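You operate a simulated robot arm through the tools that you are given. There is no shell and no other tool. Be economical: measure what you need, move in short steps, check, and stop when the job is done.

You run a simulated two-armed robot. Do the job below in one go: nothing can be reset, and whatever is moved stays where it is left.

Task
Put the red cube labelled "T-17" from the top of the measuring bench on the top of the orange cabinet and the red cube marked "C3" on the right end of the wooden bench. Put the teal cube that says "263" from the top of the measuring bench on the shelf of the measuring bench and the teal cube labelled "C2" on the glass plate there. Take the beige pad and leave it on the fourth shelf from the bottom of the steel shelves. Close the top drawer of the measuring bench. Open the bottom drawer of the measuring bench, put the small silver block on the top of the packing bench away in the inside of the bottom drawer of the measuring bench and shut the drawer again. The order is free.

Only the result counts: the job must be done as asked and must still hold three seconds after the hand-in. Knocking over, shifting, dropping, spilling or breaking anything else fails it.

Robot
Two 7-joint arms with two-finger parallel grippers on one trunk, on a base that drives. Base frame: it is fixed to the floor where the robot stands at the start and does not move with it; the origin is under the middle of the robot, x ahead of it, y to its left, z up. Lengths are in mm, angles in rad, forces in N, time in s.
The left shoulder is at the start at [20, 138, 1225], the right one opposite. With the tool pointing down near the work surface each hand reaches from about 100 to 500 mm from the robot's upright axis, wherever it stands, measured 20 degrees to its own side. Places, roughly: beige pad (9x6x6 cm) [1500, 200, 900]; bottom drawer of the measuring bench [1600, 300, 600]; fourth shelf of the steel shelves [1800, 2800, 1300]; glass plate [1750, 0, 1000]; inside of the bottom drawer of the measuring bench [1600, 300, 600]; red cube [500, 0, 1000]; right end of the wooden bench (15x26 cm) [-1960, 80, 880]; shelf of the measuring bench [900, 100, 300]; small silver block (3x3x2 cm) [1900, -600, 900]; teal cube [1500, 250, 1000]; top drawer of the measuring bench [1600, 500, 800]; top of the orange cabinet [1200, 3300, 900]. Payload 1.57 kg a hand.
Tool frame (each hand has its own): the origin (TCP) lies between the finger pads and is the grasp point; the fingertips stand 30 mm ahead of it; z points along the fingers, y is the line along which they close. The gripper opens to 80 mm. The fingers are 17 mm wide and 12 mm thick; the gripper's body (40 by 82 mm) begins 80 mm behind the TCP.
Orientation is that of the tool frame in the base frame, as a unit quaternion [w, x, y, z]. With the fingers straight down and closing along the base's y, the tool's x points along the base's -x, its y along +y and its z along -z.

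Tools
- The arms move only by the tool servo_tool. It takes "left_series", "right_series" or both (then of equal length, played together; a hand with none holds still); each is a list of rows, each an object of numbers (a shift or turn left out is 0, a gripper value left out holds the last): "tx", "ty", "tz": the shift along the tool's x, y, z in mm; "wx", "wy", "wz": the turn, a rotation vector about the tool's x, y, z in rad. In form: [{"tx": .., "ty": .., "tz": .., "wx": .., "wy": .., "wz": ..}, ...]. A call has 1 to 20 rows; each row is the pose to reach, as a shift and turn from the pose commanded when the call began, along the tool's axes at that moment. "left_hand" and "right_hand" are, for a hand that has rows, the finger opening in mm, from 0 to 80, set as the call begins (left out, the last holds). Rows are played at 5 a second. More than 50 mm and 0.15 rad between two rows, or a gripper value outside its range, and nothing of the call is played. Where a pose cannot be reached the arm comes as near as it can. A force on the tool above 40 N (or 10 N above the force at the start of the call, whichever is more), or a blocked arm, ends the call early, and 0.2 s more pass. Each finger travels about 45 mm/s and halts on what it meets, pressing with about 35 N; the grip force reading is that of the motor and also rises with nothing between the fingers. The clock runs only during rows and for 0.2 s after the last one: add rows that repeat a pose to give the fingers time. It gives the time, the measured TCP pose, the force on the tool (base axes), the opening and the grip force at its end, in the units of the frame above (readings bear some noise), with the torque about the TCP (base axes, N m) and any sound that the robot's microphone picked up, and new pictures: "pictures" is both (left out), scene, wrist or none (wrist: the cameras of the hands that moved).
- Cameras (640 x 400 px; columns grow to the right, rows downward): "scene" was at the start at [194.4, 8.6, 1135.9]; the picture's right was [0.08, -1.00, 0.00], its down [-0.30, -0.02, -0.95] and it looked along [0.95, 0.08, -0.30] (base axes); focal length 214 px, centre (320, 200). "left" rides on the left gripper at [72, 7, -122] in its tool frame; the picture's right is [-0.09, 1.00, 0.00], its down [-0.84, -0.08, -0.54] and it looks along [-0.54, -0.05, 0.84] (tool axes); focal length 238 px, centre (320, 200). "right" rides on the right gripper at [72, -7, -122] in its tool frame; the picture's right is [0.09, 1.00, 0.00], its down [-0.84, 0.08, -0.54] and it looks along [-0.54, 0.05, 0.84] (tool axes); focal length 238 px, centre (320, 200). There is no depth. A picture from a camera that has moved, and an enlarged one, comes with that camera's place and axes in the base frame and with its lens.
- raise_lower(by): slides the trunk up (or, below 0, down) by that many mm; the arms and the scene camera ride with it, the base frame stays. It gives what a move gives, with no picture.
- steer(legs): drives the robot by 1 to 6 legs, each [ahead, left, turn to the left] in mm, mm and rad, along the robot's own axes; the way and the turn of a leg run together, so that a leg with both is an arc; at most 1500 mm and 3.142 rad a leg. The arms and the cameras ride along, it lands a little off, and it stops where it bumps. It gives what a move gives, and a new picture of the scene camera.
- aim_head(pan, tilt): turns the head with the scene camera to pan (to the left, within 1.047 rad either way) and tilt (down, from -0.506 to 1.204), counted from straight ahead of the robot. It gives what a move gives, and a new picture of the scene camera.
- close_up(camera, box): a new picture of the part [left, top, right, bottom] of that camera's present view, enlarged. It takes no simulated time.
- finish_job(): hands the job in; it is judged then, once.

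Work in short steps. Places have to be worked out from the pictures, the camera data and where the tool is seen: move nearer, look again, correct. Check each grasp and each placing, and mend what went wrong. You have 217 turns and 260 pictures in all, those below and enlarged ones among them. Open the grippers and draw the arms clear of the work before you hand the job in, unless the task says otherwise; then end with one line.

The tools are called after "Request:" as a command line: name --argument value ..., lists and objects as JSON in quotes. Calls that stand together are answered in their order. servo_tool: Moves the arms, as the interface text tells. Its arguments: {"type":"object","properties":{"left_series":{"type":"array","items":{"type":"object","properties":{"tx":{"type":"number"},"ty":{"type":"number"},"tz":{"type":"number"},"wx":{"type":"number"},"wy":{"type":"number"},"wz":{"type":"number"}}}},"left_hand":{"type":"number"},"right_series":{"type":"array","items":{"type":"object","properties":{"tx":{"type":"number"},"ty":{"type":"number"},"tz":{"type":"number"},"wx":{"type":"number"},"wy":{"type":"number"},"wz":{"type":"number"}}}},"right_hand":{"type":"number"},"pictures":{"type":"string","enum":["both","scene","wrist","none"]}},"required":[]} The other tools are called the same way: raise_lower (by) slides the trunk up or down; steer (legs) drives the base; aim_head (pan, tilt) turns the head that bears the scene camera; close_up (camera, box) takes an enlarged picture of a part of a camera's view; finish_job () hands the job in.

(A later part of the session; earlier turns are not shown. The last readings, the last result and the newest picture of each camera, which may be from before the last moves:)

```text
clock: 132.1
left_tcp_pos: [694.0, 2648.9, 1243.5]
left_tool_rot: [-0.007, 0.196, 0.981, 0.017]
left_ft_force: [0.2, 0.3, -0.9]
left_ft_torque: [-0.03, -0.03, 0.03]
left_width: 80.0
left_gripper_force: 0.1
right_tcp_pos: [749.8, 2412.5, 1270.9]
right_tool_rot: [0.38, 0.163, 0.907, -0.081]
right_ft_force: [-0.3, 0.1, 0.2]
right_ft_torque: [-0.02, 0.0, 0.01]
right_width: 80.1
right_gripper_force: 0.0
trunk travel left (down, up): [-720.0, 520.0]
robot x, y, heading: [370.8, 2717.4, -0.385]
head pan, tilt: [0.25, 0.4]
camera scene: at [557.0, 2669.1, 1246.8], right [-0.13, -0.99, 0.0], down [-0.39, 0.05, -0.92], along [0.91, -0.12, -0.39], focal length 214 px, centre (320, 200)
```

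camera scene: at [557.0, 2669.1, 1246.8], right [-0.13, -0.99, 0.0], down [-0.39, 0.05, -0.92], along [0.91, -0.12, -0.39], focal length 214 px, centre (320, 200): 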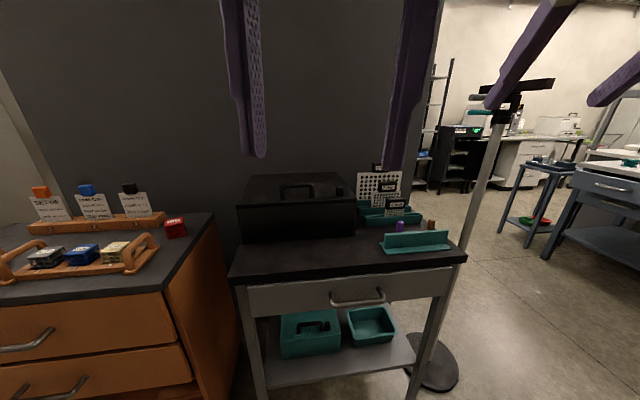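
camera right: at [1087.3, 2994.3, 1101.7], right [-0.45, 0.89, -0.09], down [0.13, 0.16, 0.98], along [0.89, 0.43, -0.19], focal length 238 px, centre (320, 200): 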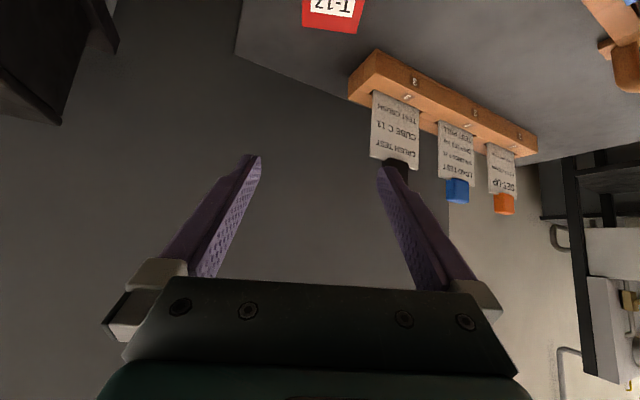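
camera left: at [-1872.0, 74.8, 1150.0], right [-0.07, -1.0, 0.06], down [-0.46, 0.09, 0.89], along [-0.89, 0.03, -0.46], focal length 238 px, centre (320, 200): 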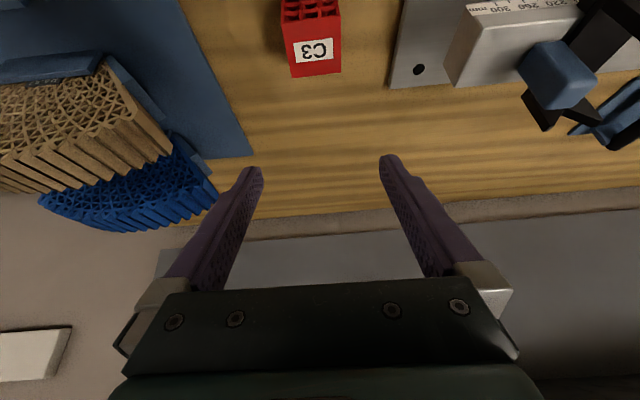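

The cart, pole, tray and T-17 all stand as before. Now drive properly: turn to face -y, go to y≈1250, then face +x.

Request:
steer --legs '[[0, 0, -1.186], [1450, 0, 0], [0, 0, 1.571]]'

Request:
aim_head --pan -0.3 --tilt 0.4

```text
clock: 146.1
left_tcp_pos: [701.9, 1312.2, 1244.9]
left_tool_rot: [-0.011, 0.007, 1.0, 0.016]
left_ft_force: [-0.5, -0.3, -0.5]
left_ft_torque: [-0.02, -0.03, 0.0]
left_width: 79.8
left_gripper_force: 0.1
right_tcp_pos: [841.8, 1111.6, 1272.1]
right_tool_rot: [0.389, -0.011, 0.921, -0.009]
right_ft_force: [-1.1, -0.3, 0.2]
right_ft_torque: [0.0, 0.01, 0.01]
right_width: 80.0
right_gripper_force: 0.1
trunk travel left (down, up): [-720.0, 520.0]
robot x, y, heading: [373.0, 1254.4, -0.004]
head pan, tilt: [0.25, 0.4]
camera scene: at [567.8, 1278.1, 1246.8], right [0.24, -0.97, 0.0], down [-0.38, -0.09, -0.92], along [0.89, 0.22, -0.39], focal length 214 px, centre (320, 200)
```

scene: 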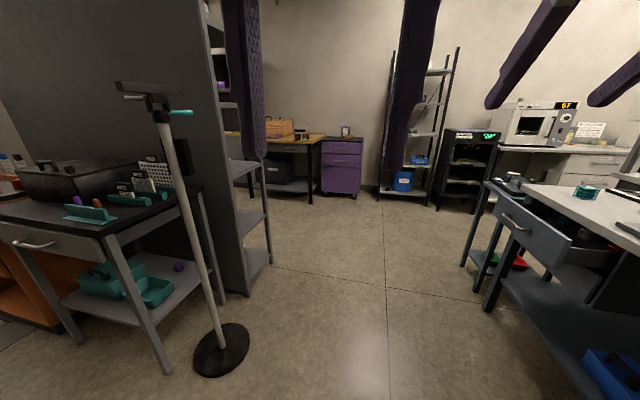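

```text
clock: 147.1
left_tcp_pos: [701.5, 1310.7, 1243.6]
left_tool_rot: [-0.01, 0.007, 1.0, 0.016]
left_ft_force: [0.1, -0.5, -0.2]
left_ft_torque: [-0.01, 0.0, 0.01]
left_width: 79.8
left_gripper_force: 0.1
right_tcp_pos: [842.8, 1111.4, 1271.9]
right_tool_rot: [0.388, -0.011, 0.922, -0.009]
right_ft_force: [-0.6, 0.6, 0.6]
right_ft_torque: [0.0, 0.06, -0.01]
right_width: 79.7
right_gripper_force: 0.0
trunk travel left (down, up): [-720.0, 520.0]
robot x, y, heading: [375.9, 1255.5, -0.007]
head pan, tilt: [-0.3, 0.4]
camera scene: at [566.3, 1227.9, 1246.8], right [-0.3, -0.95, 0.0], down [-0.37, 0.12, -0.92], along [0.88, -0.28, -0.39], focal length 214 px, centre (320, 200)
```

scene: 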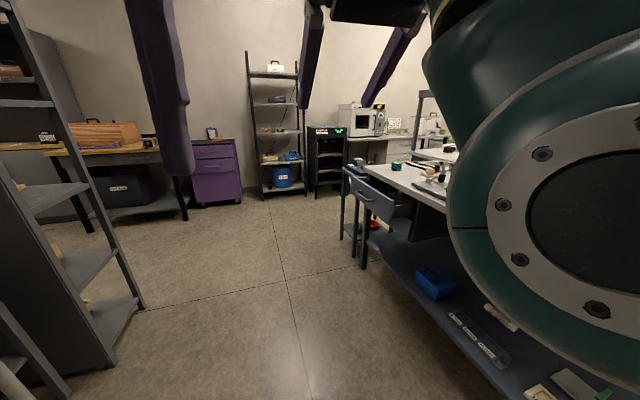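

Free lane. Drive along to x≈1500 and turn to face the bench (-y).

Request:
steer --legs '[[1130, 0, 0], [0, 0, -1.571]]'

Request:
aim_head --pan 0.0 --tilt 0.6

```text
clock: 156.7
left_tcp_pos: [1548.4, 917.5, 1244.1]
left_tool_rot: [0.004, 0.718, 0.696, 0.018]
left_ft_force: [0.6, 0.0, -0.1]
left_ft_torque: [0.02, -0.04, -0.03]
left_width: 80.2
left_gripper_force: 0.0
right_tcp_pos: [1345.4, 779.9, 1272.5]
right_tool_rot: [0.266, 0.649, 0.654, -0.283]
right_ft_force: [-0.6, 0.4, -0.2]
right_ft_torque: [0.01, 0.02, 0.02]
right_width: 80.0
right_gripper_force: 0.1
trunk travel left (down, up): [-720.0, 520.0]
robot x, y, heading: [1493.9, 1243.4, -1.589]
head pan, tilt: [-0.3, 0.4]
camera scene: at [1467.4, 1056.6, 1246.8], right [-0.95, 0.32, 0.0], down [0.12, 0.37, -0.92], along [-0.29, -0.87, -0.39], focal length 214 px, centre (320, 200)
```

scene: 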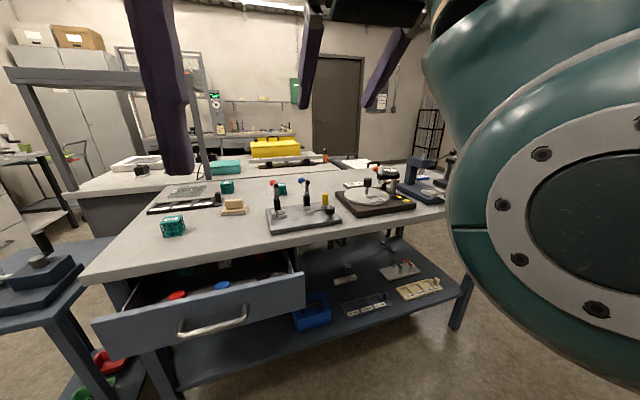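

```text
clock: 157.5
left_tcp_pos: [1547.7, 917.2, 1242.3]
left_tool_rot: [0.004, 0.718, 0.696, 0.018]
left_ft_force: [0.6, -0.5, 0.4]
left_ft_torque: [0.02, 0.04, 0.0]
left_width: 80.0
left_gripper_force: 0.1
right_tcp_pos: [1347.0, 780.8, 1270.7]
right_tool_rot: [0.267, 0.649, 0.654, -0.283]
right_ft_force: [1.2, -1.7, -0.1]
right_ft_torque: [-0.04, 0.02, 0.0]
right_width: 79.9
right_gripper_force: 0.1
trunk travel left (down, up): [-720.0, 520.0]
robot x, y, heading: [1496.4, 1242.7, -1.592]
head pan, tilt: [0.0, 0.6]
camera scene: at [1494.7, 1056.1, 1228.6], right [-1.0, 0.02, 0.0], down [0.01, 0.56, -0.83], along [-0.02, -0.83, -0.56], focal length 214 px, centre (320, 200)
```

scene: 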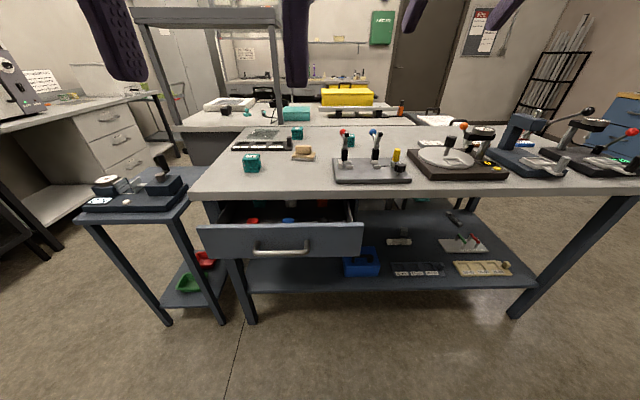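

Great view: open top drawer, beige pad, three teal cubes. Enlarge for labels.

Request:
close_up --camera "scene" --box '[220, 115, 380, 215]'

Request:
close_up --camera "scene" --box '[190, 190, 400, 321]'

```text
4.00 times, centred on (300, 165) of scene
camera zoom: at [1494.7, 1056.1, 1228.6], right [-1.0, 0.02, 0.0], down [0.01, 0.56, -0.83], along [-0.02, -0.83, -0.56], focal length 858 px, centre (400, 340)
```

zoom: 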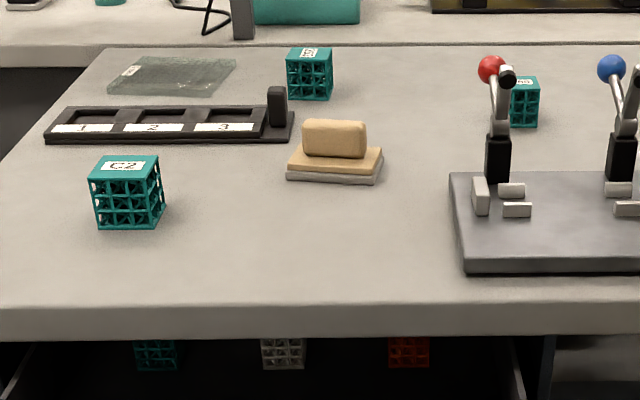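

```text
3.05 times, centred on (295, 256) of scene
camera zoom: at [1494.7, 1056.1, 1228.6], right [-1.0, 0.02, 0.0], down [0.01, 0.56, -0.83], along [-0.02, -0.83, -0.56], focal length 654 px, centre (396, 31)
```

zoom: 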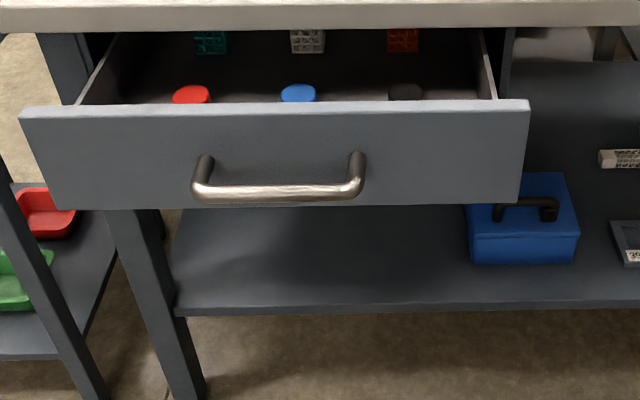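

C2 is the front-left teal cube (≈1719,340); glass plate ≈(1760,-60); pad ≈(1540,260). First close the top drawer: line the right hand (closed) up with the drawer front at x≈1590.

Request:
steer --legs '[[83, 150, 0.02]]'

Request:
servo_tool --right_series '[{"ty": 30}, {"ty": 60}, {"ty": 80}, {"ty": 80}, {"ty": 80}, {"ty": 80}]' --right_hand 0 --pictures "none"

Request:
raise_lower --by -300

```text
clock: 158.9
left_tcp_pos: [1702.8, 833.9, 1243.9]
left_tool_rot: [0.003, 0.711, 0.703, 0.019]
left_ft_force: [-0.4, -0.1, 0.4]
left_ft_torque: [-0.02, 0.0, -0.01]
left_width: 80.0
left_gripper_force: 0.0
right_tcp_pos: [1502.2, 691.9, 1271.7]
right_tool_rot: [0.269, 0.643, 0.66, -0.28]
right_ft_force: [0.4, 0.5, 0.1]
right_ft_torque: [0.0, 0.01, -0.06]
right_width: 80.1
right_gripper_force: 0.1
trunk travel left (down, up): [-720.0, 520.0]
robot x, y, heading: [1644.1, 1156.1, -1.57]
head pan, tilt: [0.0, 0.6]
camera scene: at [1646.0, 971.1, 1228.5], right [-1.0, 0.0, 0.0], down [0.0, 0.56, -0.83], along [0.0, -0.83, -0.56], focal length 214 px, centre (320, 200)
```

scene: 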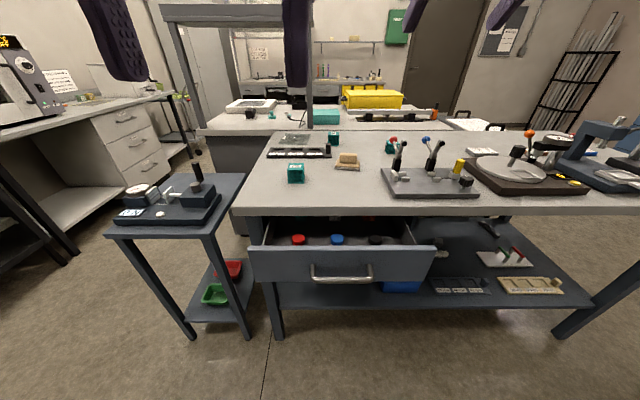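

```text
clock: 160.3
left_tcp_pos: [1702.4, 833.0, 1244.1]
left_tool_rot: [0.003, 0.711, 0.703, 0.018]
left_ft_force: [0.3, 0.0, 0.4]
left_ft_torque: [0.02, 0.0, -0.04]
left_width: 80.2
left_gripper_force: 0.1
right_tcp_pos: [1570.2, 689.8, 1270.6]
right_tool_rot: [0.261, 0.651, 0.652, -0.289]
right_ft_force: [0.5, -0.8, 0.6]
right_ft_torque: [-0.02, -0.03, -0.02]
right_width: 0.1
right_gripper_force: 20.9
trunk travel left (down, up): [-720.0, 520.0]
robot x, y, heading: [1642.9, 1156.2, -1.572]
head pan, tilt: [0.0, 0.6]
```

```text
clock: 163.3
left_tcp_pos: [1701.5, 833.3, 942.7]
left_tool_rot: [0.004, 0.711, 0.703, 0.019]
left_ft_force: [0.2, 0.1, 0.7]
left_ft_torque: [0.0, -0.01, 0.01]
left_width: 79.8
left_gripper_force: 0.0
right_tcp_pos: [1573.1, 691.1, 969.4]
right_tool_rot: [0.263, 0.649, 0.655, -0.286]
right_ft_force: [0.9, -0.1, 0.4]
right_ft_torque: [0.01, -0.03, 0.02]
right_width: 0.1
right_gripper_force: 21.2
trunk travel left (down, up): [-420.0, 820.0]
robot x, y, heading: [1644.7, 1158.2, -1.575]
head pan, tilt: [0.0, 0.6]
```

Drawer front is at y≈630, z 734–860, handle at z≈770. Lower the closed right hand to z≈838, above the handle.

Request:
servo_tool --right_series '[{"tx": 24, "tz": 23}, {"tx": 48, "tz": 46}, {"tx": 72, "tz": 69}, {"tx": 94, "tz": 91}, {"tx": 94, "tz": 91}]'

```text
clock: 164.5
left_tcp_pos: [1701.2, 831.8, 943.4]
left_tool_rot: [0.005, 0.711, 0.703, 0.018]
left_ft_force: [-0.5, -0.2, -0.5]
left_ft_torque: [0.0, 0.0, -0.01]
left_width: 79.8
left_gripper_force: 0.0
right_tcp_pos: [1580.3, 694.0, 837.9]
right_tool_rot: [0.268, 0.643, 0.66, -0.282]
right_ft_force: [-0.1, -0.4, -0.3]
right_ft_torque: [-0.02, 0.02, -0.02]
right_width: 0.0
right_gripper_force: 21.3
trunk travel left (down, up): [-420.0, 820.0]
robot x, y, heading: [1644.3, 1159.7, -1.574]
head pan, tilt: [0.0, 0.6]
camera scene: at [1646.0, 971.0, 928.6], right [-1.0, 0.0, 0.0], down [0.0, 0.56, -0.83], along [0.0, -0.83, -0.56], focal length 214 px, centre (320, 200)
camera right: at [1572.0, 831.6, 871.7], right [0.99, 0.08, -0.09], down [0.11, -0.19, 0.98], along [0.06, -0.98, -0.2], focal length 238 px, centre (320, 200)
```

scene: 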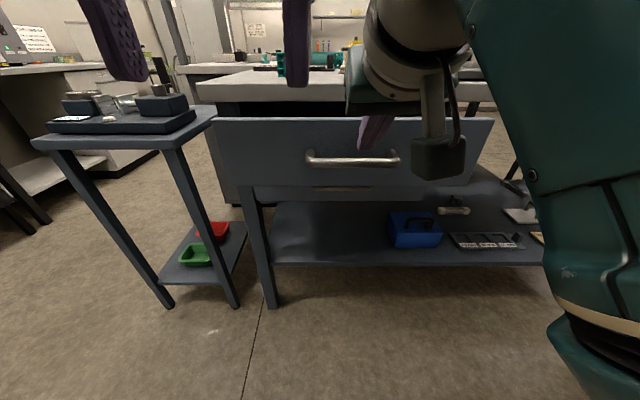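
right: 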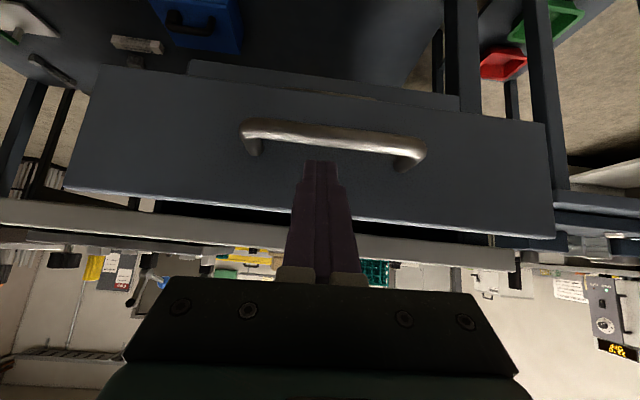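

The bottom drawer (recessed pull) is visible beneath. Push forward.

Request:
servo_tool --right_series '[{"tx": -14, "tz": 14}, {"tx": -28, "tz": 29}, {"tx": -42, "tz": 43}, {"tx": -56, "tz": 57}, {"tx": -70, "tz": 72}, {"tx": -70, "tz": 72}]'

```text
clock: 165.9
left_tcp_pos: [1701.7, 832.2, 944.6]
left_tool_rot: [0.003, 0.71, 0.704, 0.018]
left_ft_force: [-0.3, 0.1, -0.1]
left_ft_torque: [-0.01, 0.01, 0.0]
left_width: 79.9
left_gripper_force: 0.1
right_tcp_pos: [1583.0, 594.3, 839.0]
right_tool_rot: [0.27, 0.643, 0.66, -0.28]
right_ft_force: [0.1, 0.9, 0.1]
right_ft_torque: [0.02, 0.02, -0.04]
right_width: 0.0
right_gripper_force: 20.5
trunk travel left (down, up): [-420.0, 820.0]
robot x, y, heading: [1649.6, 1158.5, -1.577]
head pan, tilt: [0.0, 0.6]
camera scene: at [1646.0, 971.3, 928.5], right [-1.0, 0.0, 0.0], down [0.0, 0.57, -0.82], along [0.0, -0.82, -0.57], focal length 214 px, centre (320, 200)
camera right: at [1574.5, 731.0, 872.0], right [0.99, 0.08, -0.09], down [0.1, -0.19, 0.98], along [0.06, -0.98, -0.2], focal length 238 px, centre (320, 200)
```

scene: 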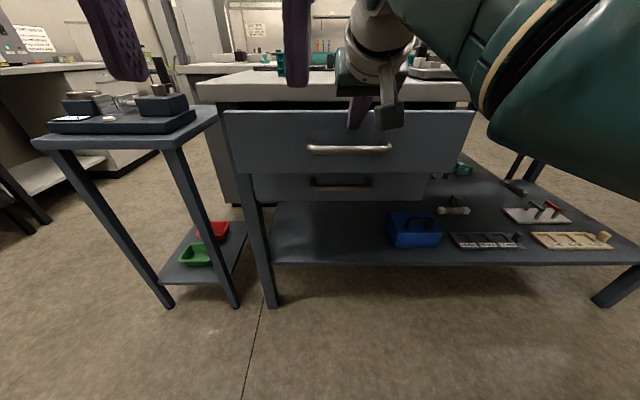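
right: 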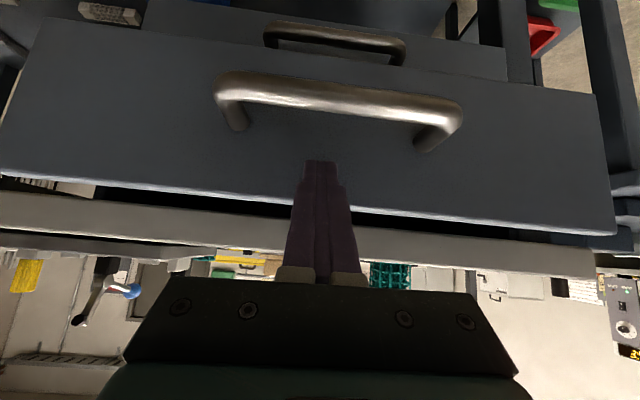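

The drawer is sliding in. Continue pushing.

Request:
servo_tool --right_series '[{"tx": -7, "tz": 7}, {"tx": -14, "tz": 14}, {"tx": -21, "tz": 21}, {"tx": -28, "tz": 28}, {"tx": -35, "tz": 35}, {"tx": -35, "tz": 35}]'

```text
clock: 167.3
left_tcp_pos: [1702.4, 832.6, 943.5]
left_tool_rot: [0.004, 0.711, 0.703, 0.019]
left_ft_force: [-0.6, 0.3, 0.1]
left_ft_torque: [-0.02, -0.01, 0.03]
left_width: 80.2
left_gripper_force: 0.1
right_tcp_pos: [1578.2, 551.2, 840.8]
right_tool_rot: [0.27, 0.643, 0.66, -0.28]
right_ft_force: [0.1, -0.8, -0.6]
right_ft_torque: [-0.01, -0.04, -0.03]
right_width: 0.1
right_gripper_force: 21.3
right hand out of reach, approached as far as the arm can: row 5, 6
trunk travel left (down, up): [-420.0, 820.0]
robot x, y, heading: [1641.2, 1155.9, -1.574]
head pan, tilt: [0.0, 0.6]
camera scene: at [1646.1, 971.2, 928.5], right [-1.0, 0.0, 0.0], down [0.0, 0.57, -0.83], along [0.0, -0.82, -0.57], focal length 214 px, centre (320, 200)
camera right: at [1570.0, 689.2, 873.9], right [0.99, 0.08, -0.09], down [0.1, -0.19, 0.98], along [0.06, -0.98, -0.2], focal length 238 px, centre (320, 200)
```

scene: 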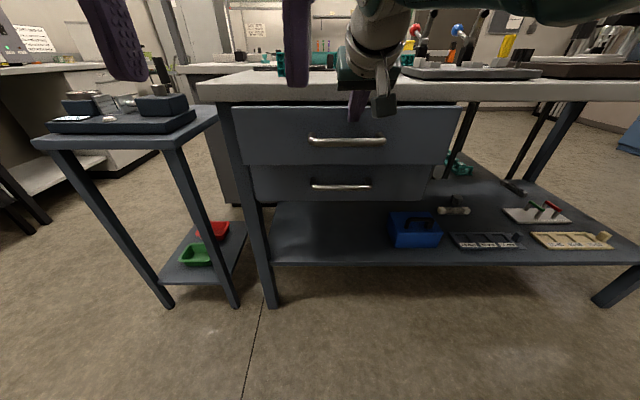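
right: 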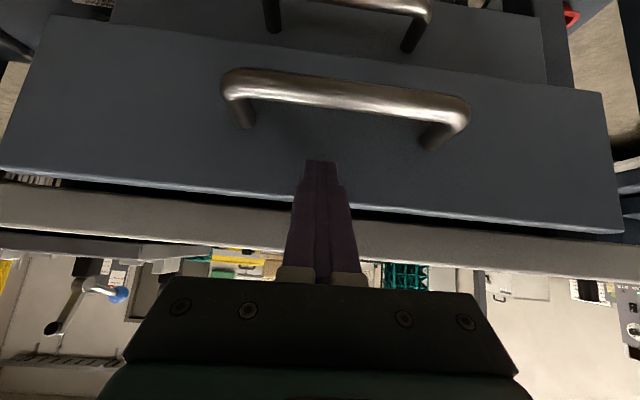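

Arm limit reached; now drive the base ahead 40 mm to keep pushing gently.

Request:
steer --legs '[[40, 0, 0]]'

```text
clock: 168.4
left_tcp_pos: [1702.2, 791.3, 943.5]
left_tool_rot: [0.005, 0.711, 0.703, 0.018]
left_ft_force: [-0.7, 0.2, 0.9]
left_ft_torque: [0.01, -0.03, 0.01]
left_width: 79.9
left_gripper_force: 0.1
right_tcp_pos: [1579.8, 511.8, 839.8]
right_tool_rot: [0.265, 0.645, 0.66, -0.278]
right_ft_force: [-0.3, 0.2, 0.7]
right_ft_torque: [0.0, 0.0, -0.05]
right_width: 0.3
right_gripper_force: 21.2
trunk travel left (down, up): [-420.0, 820.0]
robot x, y, heading: [1644.2, 1117.6, -1.574]
head pan, tilt: [0.0, 0.6]
stopped in leg 1: the force on the tool passed its limit at 59 N (the readings are from after the stop); the commanded pose is now the measured one
camera scene: at [1645.9, 929.6, 928.5], right [-1.0, 0.0, 0.0], down [0.0, 0.57, -0.82], along [0.0, -0.82, -0.57], focal length 214 px, centre (320, 200)
```

scene: 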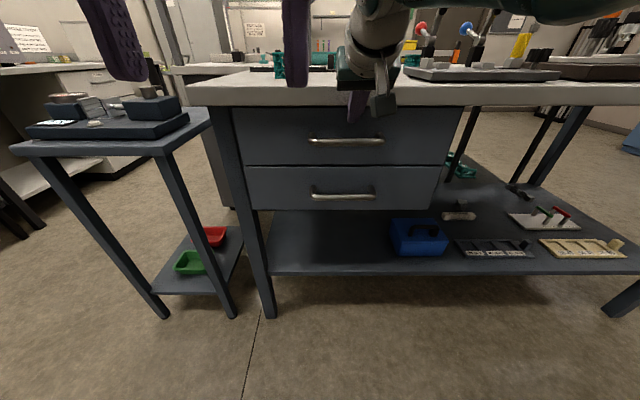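

Both drawer fronts are flush (front y≈490). Withdraw the hand, raise the trunk, and look at teal labels from above.

Request:
servo_tool --right_series '[{"tx": 35, "tz": -36}, {"tx": 70, "tz": -72}, {"tx": 90, "tz": -92}]' --right_hand 80 --pictures "none"

Request:
raise_lower --by 400

Request:
steer --legs '[[200, -100, 0]]'

Request:
close_up --camera "scene" --box '[200, 90, 440, 240]'

```text
refused: row 1 steps farther than a row can; nothing moved
```

```text
clock: 172.2
left_tcp_pos: [1702.5, 790.9, 1344.0]
left_tool_rot: [0.004, 0.711, 0.703, 0.019]
left_ft_force: [-0.5, -0.3, 0.7]
left_ft_torque: [0.0, 0.0, -0.02]
left_width: 80.2
left_gripper_force: 0.1
right_tcp_pos: [1579.3, 512.0, 1240.7]
right_tool_rot: [0.266, 0.645, 0.661, -0.277]
right_ft_force: [0.8, 0.3, 0.0]
right_ft_torque: [0.01, -0.01, 0.0]
right_width: 0.1
right_gripper_force: 21.8
trunk travel left (down, up): [-820.0, 420.0]
robot x, y, heading: [1644.8, 1116.3, -1.574]
head pan, tilt: [0.0, 0.6]
```

```text
clock: 173.9
left_tcp_pos: [1601.8, 588.2, 1344.2]
left_tool_rot: [0.005, 0.712, 0.702, 0.018]
left_ft_force: [-0.2, 0.2, -0.3]
left_ft_torque: [0.03, 0.01, -0.01]
left_width: 80.0
left_gripper_force: 0.0
right_tcp_pos: [1479.2, 309.7, 1239.8]
right_tool_rot: [0.266, 0.646, 0.659, -0.278]
right_ft_force: [0.5, -0.2, -0.4]
right_ft_torque: [0.01, 0.0, 0.01]
right_width: 0.2
right_gripper_force: 21.2
trunk travel left (down, up): [-820.0, 420.0]
robot x, y, heading: [1547.3, 912.5, -1.579]
head pan, tilt: [0.0, 0.6]
camera scene: at [1545.6, 726.9, 1328.5], right [-1.0, 0.01, 0.0], down [0.0, 0.56, -0.83], along [0.0, -0.83, -0.56], focal length 214 px, centre (320, 200)
```

scene: 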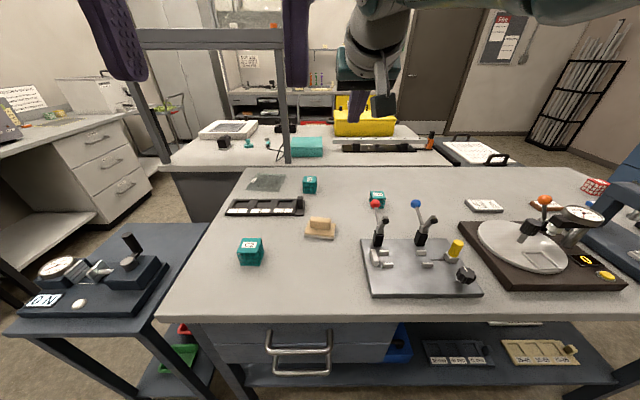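

```text
2.67 times, centred on (320, 165) of scene
camera zoom: at [1545.6, 726.9, 1328.5], right [-1.0, 0.01, 0.0], down [0.0, 0.56, -0.83], along [0.0, -0.83, -0.56], focal length 572 px, centre (320, 293)
```

zoom: 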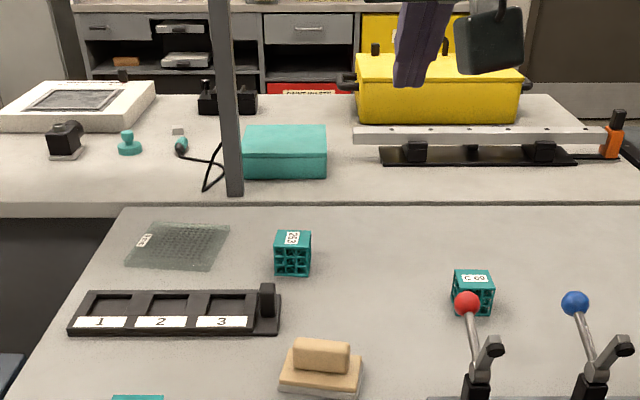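

"263" is the middle cube (≈1586,0), "C 69" the third; the silver block sits at ≈(1879,-600). Next: C2 with the left hand. First withdraw the right hand up/back.

Request:
servo_tool --right_series '[{"tx": 4, "tz": -38}, {"tx": 8, "tz": -76}, {"tx": 12, "tz": -114}, {"tx": 16, "tz": -152}, {"tx": 18, "tz": -190}, {"tx": 18, "tz": -190}]' --right_hand 80 --left_series '[{"wy": -0.09, "tx": -15}, {"wy": -0.18, "tx": -30}, {"wy": -0.27, "tx": -50}, {"wy": -0.36, "tx": -75}, {"wy": -0.45, "tx": -100}, {"wy": -0.52, "tx": -120}]' --pictures "none"

```text
clock: 175.3
left_tcp_pos: [1599.7, 467.5, 1342.2]
left_tool_rot: [0.185, 0.692, 0.678, -0.166]
left_ft_force: [0.6, -0.1, 0.9]
left_ft_torque: [0.01, 0.01, 0.01]
left_width: 79.9
left_gripper_force: 0.1
right_tcp_pos: [1465.4, 453.8, 1357.6]
right_tool_rot: [0.256, 0.654, 0.653, -0.284]
right_ft_force: [-0.3, 0.7, 0.0]
right_ft_torque: [-0.01, -0.01, 0.0]
right_width: 80.2
right_gripper_force: 0.2
trunk travel left (down, up): [-820.0, 420.0]
robot x, y, heading: [1547.0, 915.4, -1.579]
head pan, tilt: [0.0, 0.6]
```

Move the base so that the left hand is over C2, then lower the trunk 220.

Request:
steer --legs '[[95, 122, 0.01]]'

Request:
raise_lower --by -230

Request:
servo_tool --left_series '[{}]'

```text
clock: 176.7
left_tcp_pos: [1726.5, 373.9, 1341.3]
left_tool_rot: [0.185, 0.689, 0.681, -0.164]
left_ft_force: [0.2, -1.1, 0.6]
left_ft_torque: [-0.02, -0.01, 0.02]
left_width: 80.0
left_gripper_force: 0.1
right_tcp_pos: [1595.1, 357.5, 1357.8]
right_tool_rot: [0.259, 0.649, 0.657, -0.282]
right_ft_force: [-0.6, -0.1, -0.2]
right_ft_torque: [-0.01, 0.01, 0.07]
right_width: 80.1
right_gripper_force: 0.0
trunk travel left (down, up): [-820.0, 420.0]
robot x, y, heading: [1668.4, 819.1, -1.562]
head pan, tilt: [0.0, 0.6]
camera scene: at [1675.3, 630.3, 1333.9], right [-1.0, -0.06, 0.0], down [-0.03, 0.51, -0.86], along [0.05, -0.86, -0.51], focal length 214 px, centre (320, 200)
```

scene: 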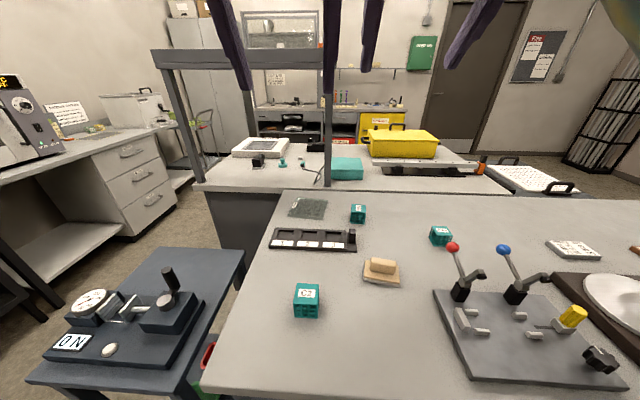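

```text
clock: 179.1
left_tcp_pos: [1727.3, 373.8, 1111.3]
left_tool_rot: [0.186, 0.689, 0.681, -0.164]
left_ft_force: [0.2, -0.3, 0.6]
left_ft_torque: [0.01, -0.02, -0.04]
left_width: 80.0
left_gripper_force: 0.1
right_tcp_pos: [1593.7, 357.9, 1128.4]
right_tool_rot: [0.257, 0.651, 0.656, -0.283]
right_ft_force: [0.1, -0.2, -0.5]
right_ft_torque: [0.01, -0.01, -0.01]
right_width: 80.1
right_gripper_force: 0.1
trunk travel left (down, up): [-590.0, 650.0]
robot x, y, heading: [1669.4, 821.1, -1.566]
head pan, tilt: [0.0, 0.6]
```

```text
clock: 179.5
left_tcp_pos: [1725.3, 373.8, 1111.1]
left_tool_rot: [0.186, 0.69, 0.681, -0.164]
left_ft_force: [0.3, 0.1, 0.3]
left_ft_torque: [0.01, 0.02, 0.02]
left_width: 80.3
left_gripper_force: 0.0
right_tcp_pos: [1592.8, 357.9, 1128.8]
right_tool_rot: [0.257, 0.65, 0.656, -0.283]
right_ft_force: [-0.3, 0.1, -0.2]
right_ft_torque: [0.0, -0.01, -0.01]
right_width: 79.9
right_gripper_force: 0.0
trunk travel left (down, up): [-590.0, 650.0]
robot x, y, heading: [1666.1, 820.9, -1.566]
head pan, tilt: [0.0, 0.6]
camera scene: at [1675.2, 630.8, 1102.2], right [-1.0, -0.06, 0.0], down [-0.03, 0.53, -0.85], along [0.05, -0.85, -0.53], focal length 214 px, centre (320, 200)
camera left: at [1732.3, 496.0, 1183.3], right [0.99, -0.08, 0.08], down [-0.11, -0.47, 0.87], along [-0.04, -0.88, -0.48], focal length 238 px, centre (320, 200)
```

scene: 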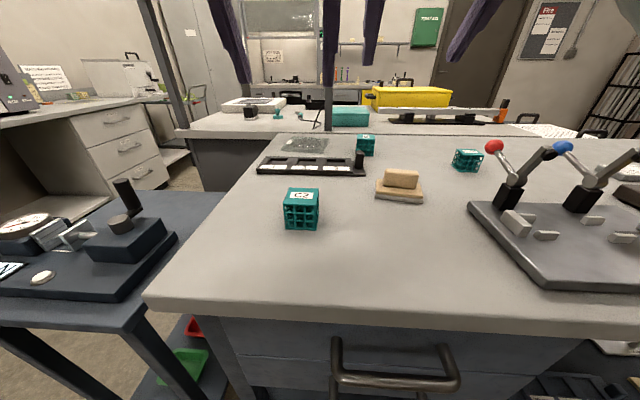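
left: 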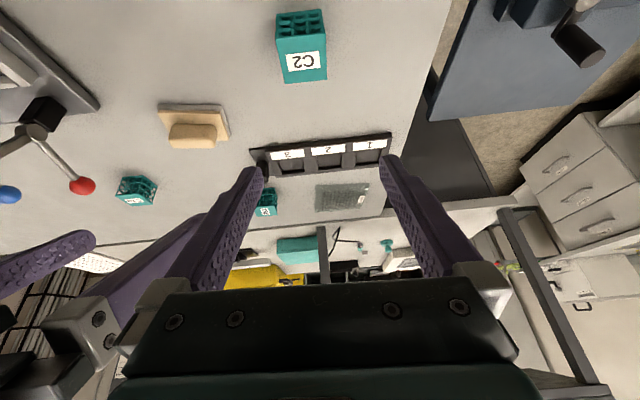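

C2 at ≈(1721,344). Descend over it.

Request:
servo_tool --left_series '[{"tx": 14, "ty": -4, "tz": 36}, {"tx": 28, "ty": -4, "tz": 72}, {"tx": 42, "ty": -4, "tz": 108}, {"tx": 57, "ty": -4, "tz": 144}, {"tx": 71, "ty": -4, "tz": 178}, {"tx": 71, "ty": -4, "tz": 178}]'

```text
clock: 180.9
left_tcp_pos: [1729.4, 349.9, 919.5]
left_tool_rot: [0.186, 0.689, 0.681, -0.164]
left_ft_force: [0.3, 0.7, -0.2]
left_ft_torque: [0.02, 0.02, -0.02]
left_width: 80.0
left_gripper_force: 0.1
right_tcp_pos: [1593.3, 358.3, 1128.1]
right_tool_rot: [0.258, 0.65, 0.657, -0.284]
right_ft_force: [-0.6, 0.2, 0.8]
right_ft_torque: [0.0, 0.0, 0.0]
right_width: 79.9
right_gripper_force: 0.0
trunk travel left (down, up): [-590.0, 650.0]
robot x, y, heading: [1669.9, 820.8, -1.564]
head pan, tilt: [0.0, 0.6]
camera scene: at [1675.3, 630.8, 1101.9], right [-1.0, -0.06, 0.0], down [-0.03, 0.53, -0.85], along [0.05, -0.84, -0.53], focal length 214 px, centre (320, 200)
camera left: at [1734.3, 473.5, 991.3], right [0.99, -0.08, 0.08], down [-0.11, -0.47, 0.87], along [-0.04, -0.88, -0.48], focal length 238 px, centre (320, 200)
```

scene: 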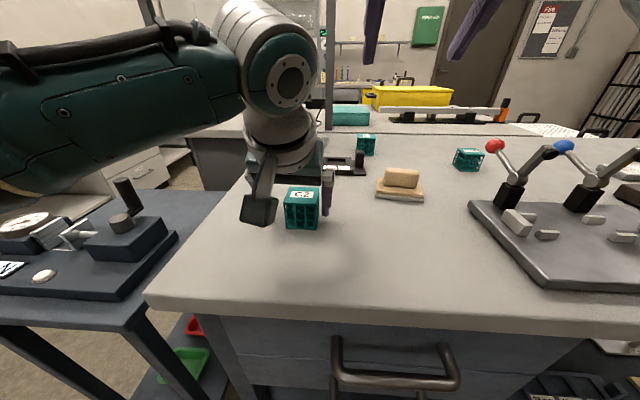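
left: 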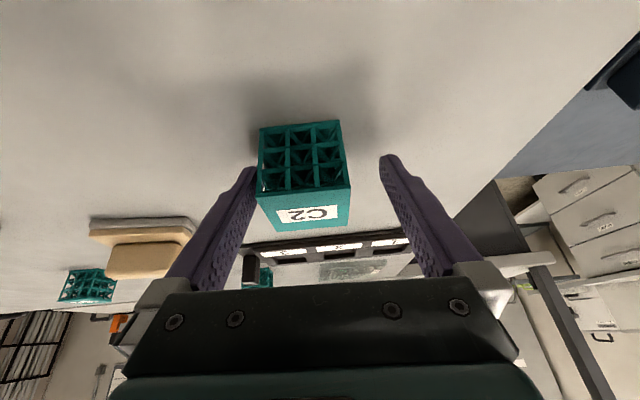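

Shift 10 mm toward the cube's centre and close.

Request:
servo_tool --left_series '[{"ty": -10}, {"ty": -10}]' --pictures "none"

Request:
servo_tool --left_series '[{}, {}, {}, {}, {}, {}]' --left_hand 35 --pictures "none"

Request:
servo_tool --left_series '[{"tx": -20, "tz": -35}, {"tx": -40, "tz": -70}, {"tx": -60, "tz": -105}, {"tx": -70, "tz": -125}]' --pictures "wrist"

```text
clock: 181.5
left_tcp_pos: [1718.4, 352.1, 920.2]
left_tool_rot: [0.186, 0.689, 0.681, -0.164]
left_ft_force: [0.1, -0.6, 0.6]
left_ft_torque: [0.0, -0.01, 0.0]
left_width: 80.2
left_gripper_force: 0.0
right_tcp_pos: [1593.0, 357.9, 1126.8]
right_tool_rot: [0.258, 0.65, 0.657, -0.282]
right_ft_force: [-0.8, -0.1, -0.4]
right_ft_torque: [0.02, 0.01, 0.01]
right_width: 80.2
right_gripper_force: 0.0
trunk travel left (down, up): [-590.0, 650.0]
robot x, y, heading: [1666.8, 814.6, -1.562]
head pan, tilt: [0.0, 0.6]
```

```text
clock: 182.9
left_tcp_pos: [1718.5, 351.8, 920.5]
left_tool_rot: [0.186, 0.689, 0.681, -0.164]
left_ft_force: [0.3, 0.1, 0.2]
left_ft_torque: [0.01, 0.04, -0.02]
left_width: 49.7
left_gripper_force: 35.4
right_tcp_pos: [1594.0, 358.2, 1128.8]
right_tool_rot: [0.257, 0.651, 0.656, -0.283]
right_ft_force: [0.7, 0.2, 0.4]
right_ft_torque: [-0.04, -0.01, -0.02]
right_width: 80.4
right_gripper_force: 0.2
trunk travel left (down, up): [-590.0, 650.0]
robot x, y, heading: [1669.7, 819.8, -1.567]
head pan, tilt: [0.0, 0.6]
```

```text
clock: 183.9
left_tcp_pos: [1714.3, 350.0, 1067.1]
left_tool_rot: [0.186, 0.689, 0.68, -0.164]
left_ft_force: [0.4, 0.1, -0.6]
left_ft_torque: [0.01, 0.01, 0.01]
left_width: 49.3
left_gripper_force: 35.0
right_tcp_pos: [1593.4, 359.2, 1127.9]
right_tool_rot: [0.258, 0.65, 0.657, -0.282]
right_ft_force: [0.7, 0.6, -0.2]
right_ft_torque: [0.02, 0.03, 0.04]
right_width: 80.0
right_gripper_force: 0.1
trunk travel left (down, up): [-590.0, 650.0]
robot x, y, heading: [1669.3, 816.4, -1.562]
head pan, tilt: [0.0, 0.6]
camera left: at [1719.9, 472.3, 1139.1], right [0.99, -0.08, 0.08], down [-0.11, -0.47, 0.87], along [-0.04, -0.88, -0.48], focal length 238 px, centre (320, 200)
```

left: 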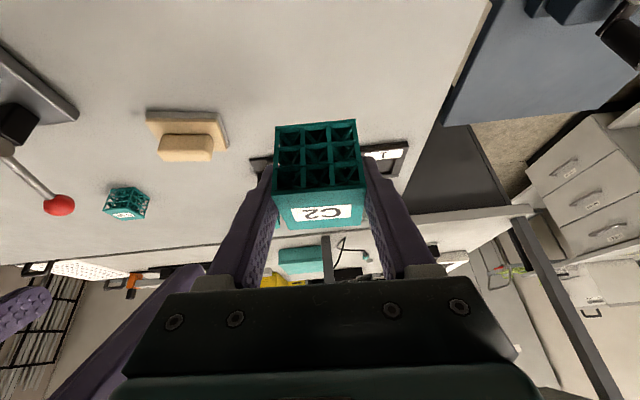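

C2 held. Drive ahead toward the glass plate in small legs, watching for bumps.

Request:
steer --legs '[[200, 48, 0]]'

Request:
steer --legs '[[130, 0, 0]]'

```text
clock: 185.6
left_tcp_pos: [1760.8, 149.1, 1066.6]
left_tool_rot: [0.185, 0.69, 0.68, -0.165]
left_ft_force: [0.8, -0.3, -1.1]
left_ft_torque: [0.02, -0.01, -0.01]
left_width: 49.5
left_gripper_force: 35.2
right_tcp_pos: [1640.4, 157.9, 1128.9]
right_tool_rot: [0.257, 0.651, 0.656, -0.282]
right_ft_force: [0.2, -0.3, 0.3]
right_ft_torque: [0.04, 0.0, 0.0]
right_width: 80.2
right_gripper_force: 0.1
trunk travel left (down, up): [-590.0, 650.0]
robot x, y, heading: [1714.5, 620.6, -1.57]
head pan, tilt: [0.0, 0.6]
camera scene: at [1723.2, 430.7, 1101.2], right [-1.0, -0.06, 0.0], down [-0.03, 0.54, -0.84], along [0.05, -0.84, -0.54], focal length 214 px, centre (320, 200)
```

scene: 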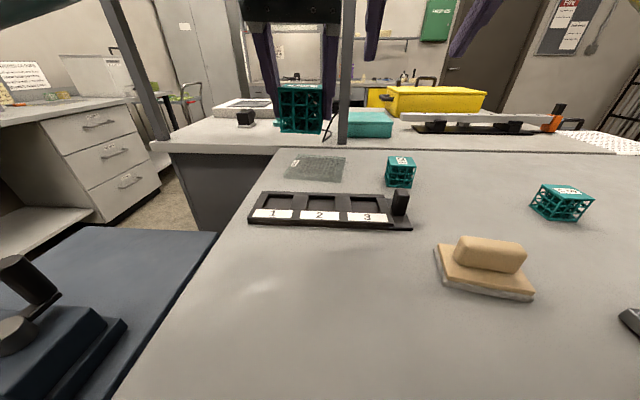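

```text
clock: 186.9
left_tcp_pos: [1759.1, 19.4, 1066.4]
left_tool_rot: [0.186, 0.691, 0.679, -0.165]
left_ft_force: [0.0, -0.5, -0.6]
left_ft_torque: [-0.01, 0.01, 0.0]
left_width: 49.3
left_gripper_force: 35.3
right_tcp_pos: [1636.9, 28.1, 1126.9]
right_tool_rot: [0.257, 0.652, 0.654, -0.284]
right_ft_force: [-0.1, 0.2, 0.0]
right_ft_torque: [0.04, -0.04, -0.04]
right_width: 80.0
right_gripper_force: 0.1
trunk travel left (down, up): [-590.0, 650.0]
robot x, y, heading: [1715.1, 486.4, -1.573]
head pan, tilt: [0.0, 0.6]
camera scene: at [1721.5, 300.6, 1100.6], right [-1.0, -0.05, 0.0], down [-0.03, 0.54, -0.84], along [0.04, -0.84, -0.55], focal length 214 px, centre (320, 200)
```

scene: 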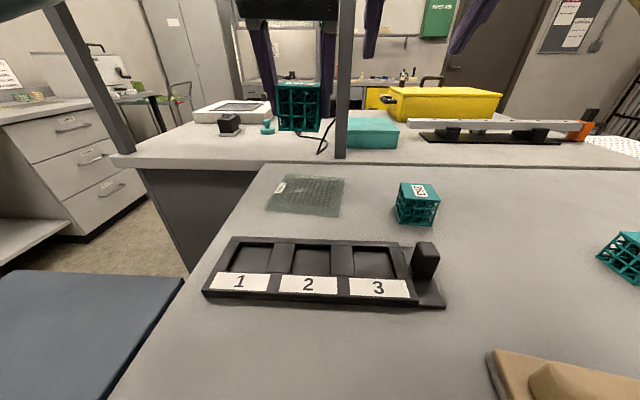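

Glass plate spans x 1702–1828, y -113…19. Lower C2 over its centre to just above.

Request:
servo_tool --left_series '[{"tx": -25, "tz": 14}, {"tx": -50, "tz": 30}, {"tx": -30, "tz": 68}, {"tx": -10, "tz": 105}, {"tx": 11, "tz": 143}, {"tx": 11, "tz": 143}]'

```text
clock: 188.3
left_tcp_pos: [1762.3, -38.5, 935.8]
left_tool_rot: [0.185, 0.691, 0.679, -0.164]
left_ft_force: [-0.8, -0.1, -0.8]
left_ft_torque: [-0.01, -0.02, 0.03]
left_width: 49.3
left_gripper_force: 35.2
right_tcp_pos: [1635.3, 27.2, 1127.7]
right_tool_rot: [0.254, 0.654, 0.653, -0.285]
right_ft_force: [0.3, -0.1, 0.4]
right_ft_torque: [-0.01, 0.0, 0.02]
right_width: 79.8
right_gripper_force: 0.0
trunk travel left (down, up): [-590.0, 650.0]
robot x, y, heading: [1711.8, 489.0, -1.574]
head pan, tilt: [0.0, 0.6]
camera scene: at [1721.0, 300.8, 1100.2], right [-1.0, -0.05, 0.0], down [-0.03, 0.55, -0.84], along [0.04, -0.83, -0.55], focal length 214 px, centre (320, 200)
camera left: at [1768.4, 83.5, 1007.8], right [0.99, -0.09, 0.08], down [-0.11, -0.47, 0.87], along [-0.04, -0.88, -0.48], focal length 238 px, centre (320, 200)
```

scene: 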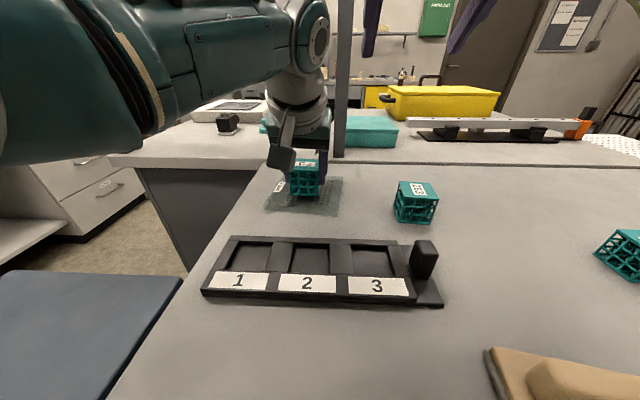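
left: 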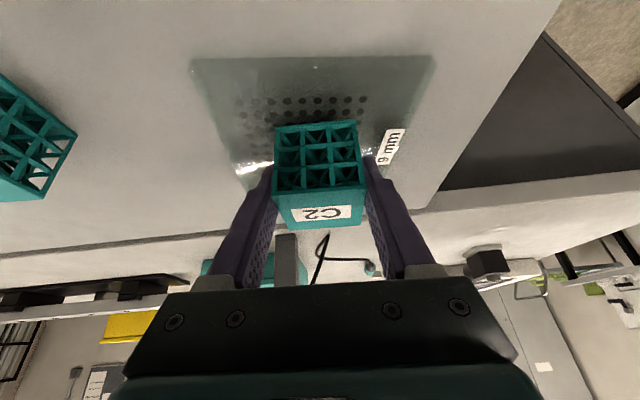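

Well centred over the plate. Lower gently to contact.

Request:
servo_tool --left_series '[{"tx": 1.5, "tz": 2.7}, {"tx": 3, "tz": 5.3}, {"tx": 4, "tz": 7}, {"tx": 4, "tz": 7}]' --pictures "none"

```text
clock: 189.3
left_tcp_pos: [1761.9, -41.1, 929.2]
left_tool_rot: [0.185, 0.692, 0.678, -0.166]
left_ft_force: [-0.1, 3.2, 13.8]
left_ft_torque: [0.22, 0.34, -0.06]
left_width: 49.2
left_gripper_force: 34.7
right_tcp_pos: [1635.2, 27.7, 1126.7]
right_tool_rot: [0.255, 0.654, 0.653, -0.284]
right_ft_force: [-0.1, 0.5, -0.8]
right_ft_torque: [0.01, 0.0, 0.01]
right_width: 80.1
right_gripper_force: 0.1
trunk travel left (down, up): [-590.0, 650.0]
robot x, y, heading: [1717.9, 487.5, -1.578]
head pan, tilt: [0.0, 0.6]
```

Contact on the plate. Relax, open, lift.

Request:
servo_tool --left_series '[{"tx": -1, "tz": -1.5}, {"tx": -1, "tz": -1.5}, {"tx": -1, "tz": -1.5}, {"tx": -1, "tz": -1.5}, {"tx": -1, "tz": -1.5}]' --left_hand 80 --pictures "none"

Request:
servo_tool --left_series '[{"tx": -20, "tz": -35}, {"tx": -40, "tz": -70}, {"tx": -60, "tz": -105}, {"tx": -70, "tz": -125}]'

```text
clock: 190.5
left_tcp_pos: [1761.7, -40.2, 928.8]
left_tool_rot: [0.185, 0.691, 0.679, -0.165]
left_ft_force: [-0.2, 0.0, -0.2]
left_ft_torque: [-0.05, 0.01, -0.01]
left_width: 79.9
left_gripper_force: 0.0
right_tcp_pos: [1636.4, 26.8, 1127.7]
right_tool_rot: [0.256, 0.653, 0.653, -0.285]
right_ft_force: [-0.3, 0.9, -0.5]
right_ft_torque: [0.01, 0.02, -0.02]
right_width: 79.6
right_gripper_force: 0.1
trunk travel left (down, up): [-590.0, 650.0]
robot x, y, heading: [1715.0, 488.6, -1.574]
head pan, tilt: [0.0, 0.6]
```

```text
clock: 191.5
left_tcp_pos: [1757.3, -42.6, 1073.3]
left_tool_rot: [0.185, 0.692, 0.679, -0.164]
left_ft_force: [0.2, 0.8, -0.1]
left_ft_torque: [-0.02, 0.03, -0.04]
left_width: 80.0
left_gripper_force: 0.1
right_tcp_pos: [1637.0, 27.1, 1128.0]
right_tool_rot: [0.255, 0.653, 0.653, -0.285]
right_ft_force: [0.3, 0.1, 1.4]
right_ft_torque: [-0.03, 0.0, 0.01]
right_width: 80.0
right_gripper_force: 0.1
trunk travel left (down, up): [-590.0, 650.0]
robot x, y, heading: [1715.0, 488.8, -1.572]
head pan, tilt: [0.0, 0.6]
camera scene: at [1721.2, 300.7, 1100.1], right [-1.0, -0.05, 0.0], down [-0.03, 0.55, -0.84], along [0.04, -0.83, -0.55], focal length 214 px, centre (320, 200)
camera left: at [1764.1, 79.7, 1145.8], right [0.99, -0.09, 0.08], down [-0.11, -0.47, 0.87], along [-0.04, -0.88, -0.48], focal length 238 px, centre (320, 200)
```

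scene: 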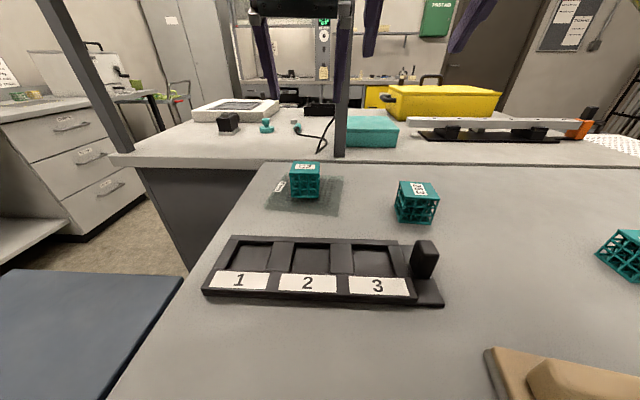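
left: 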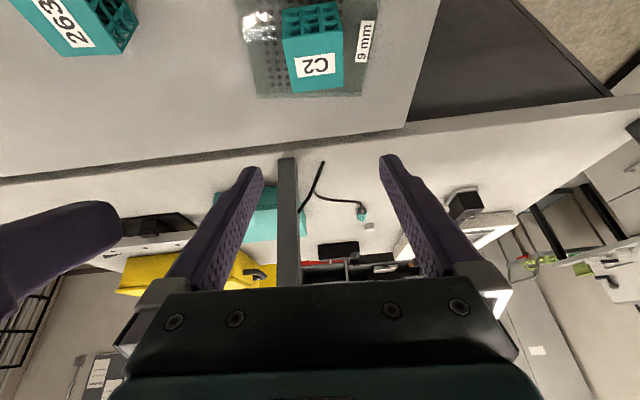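

C2 rests on the glass plate. Now 263 (≈1585,9) with the right hand: hover above.

Request:
servo_tool --right_series '[{"tx": 22, "ty": -17, "tz": 28}, {"tx": 44, "ty": -34, "tz": 57}, {"tx": 67, "ty": -52, "tz": 86}, {"tx": 67, "ty": -52, "tz": 86}]'

```text
clock: 192.5
left_tcp_pos: [1757.5, -41.9, 1073.5]
left_tool_rot: [0.185, 0.692, 0.678, -0.165]
left_ft_force: [0.1, -0.4, 0.0]
left_ft_torque: [0.03, 0.02, 0.01]
left_width: 80.1
left_gripper_force: 0.1
right_tcp_pos: [1579.0, 16.4, 1020.6]
right_tool_rot: [0.256, 0.653, 0.653, -0.285]
right_ft_force: [0.3, -0.1, -0.1]
right_ft_torque: [0.05, 0.02, -0.01]
right_width: 79.9
right_gripper_force: 0.0
trunk travel left (down, up): [-590.0, 650.0]
robot x, y, heading: [1714.0, 487.3, -1.577]
head pan, tilt: [0.0, 0.6]
camera scene: at [1716.6, 301.2, 1098.5], right [-1.0, 0.0, 0.0], down [0.0, 0.56, -0.83], along [0.0, -0.83, -0.56], focal length 214 px, centre (320, 200)
camera right: at [1575.6, 153.0, 1054.4], right [0.99, 0.05, -0.1], down [0.11, -0.21, 0.97], along [0.03, -0.98, -0.22], focal length 238 px, centre (320, 200)
```

scene: 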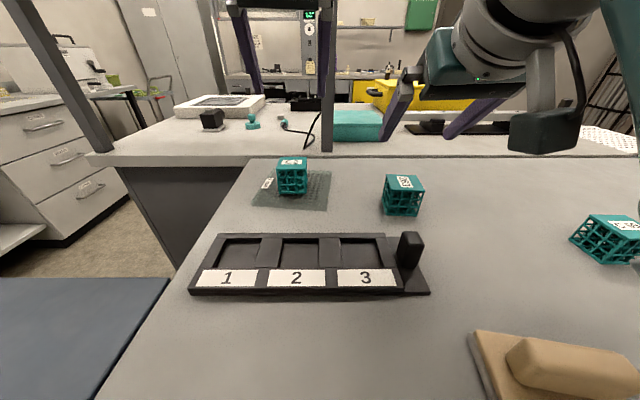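
right: 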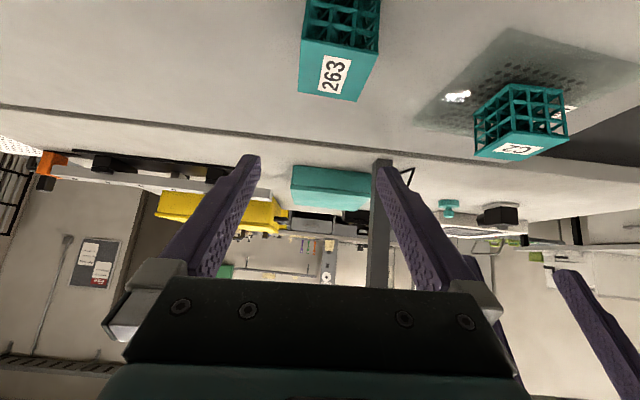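

263 at ≈(1583,10). Descend and close.

Request:
servo_tool --right_series '[{"tx": 24, "ty": 4, "tz": 25}, {"tx": 48, "ty": 4, "tz": 50}, {"tx": 72, "ty": 4, "tz": 76}, {"tx": 72, "ty": 4, "tz": 76}]' --pictures "wrist"

```text
clock: 193.5
left_tcp_pos: [1757.2, -40.9, 1073.2]
left_tool_rot: [0.185, 0.692, 0.678, -0.166]
left_ft_force: [0.6, -0.6, 0.1]
left_ft_torque: [0.02, -0.01, -0.02]
left_width: 79.9
left_gripper_force: 0.0
right_tcp_pos: [1580.2, 11.5, 917.0]
right_tool_rot: [0.256, 0.653, 0.654, -0.284]
right_ft_force: [-0.2, 0.9, 1.5]
right_ft_torque: [-0.03, -0.02, -0.01]
right_width: 80.0
right_gripper_force: 0.1
trunk travel left (down, up): [-590.0, 650.0]
robot x, y, heading: [1713.2, 489.6, -1.572]
head pan, tilt: [0.0, 0.6]
camera right: at [1576.9, 149.8, 951.7], right [0.99, 0.05, -0.1], down [0.11, -0.21, 0.97], along [0.03, -0.98, -0.22], focal length 238 px, centre (320, 200)
```

right: 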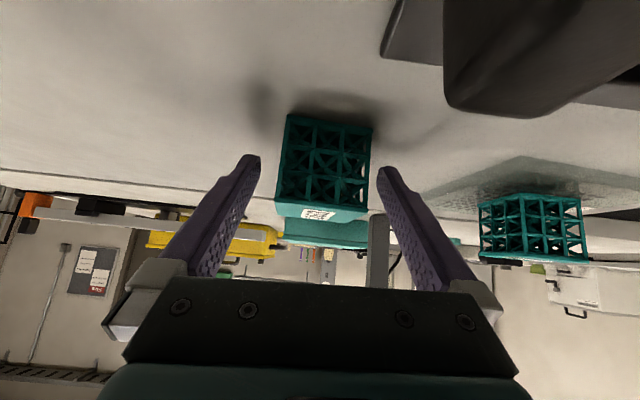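

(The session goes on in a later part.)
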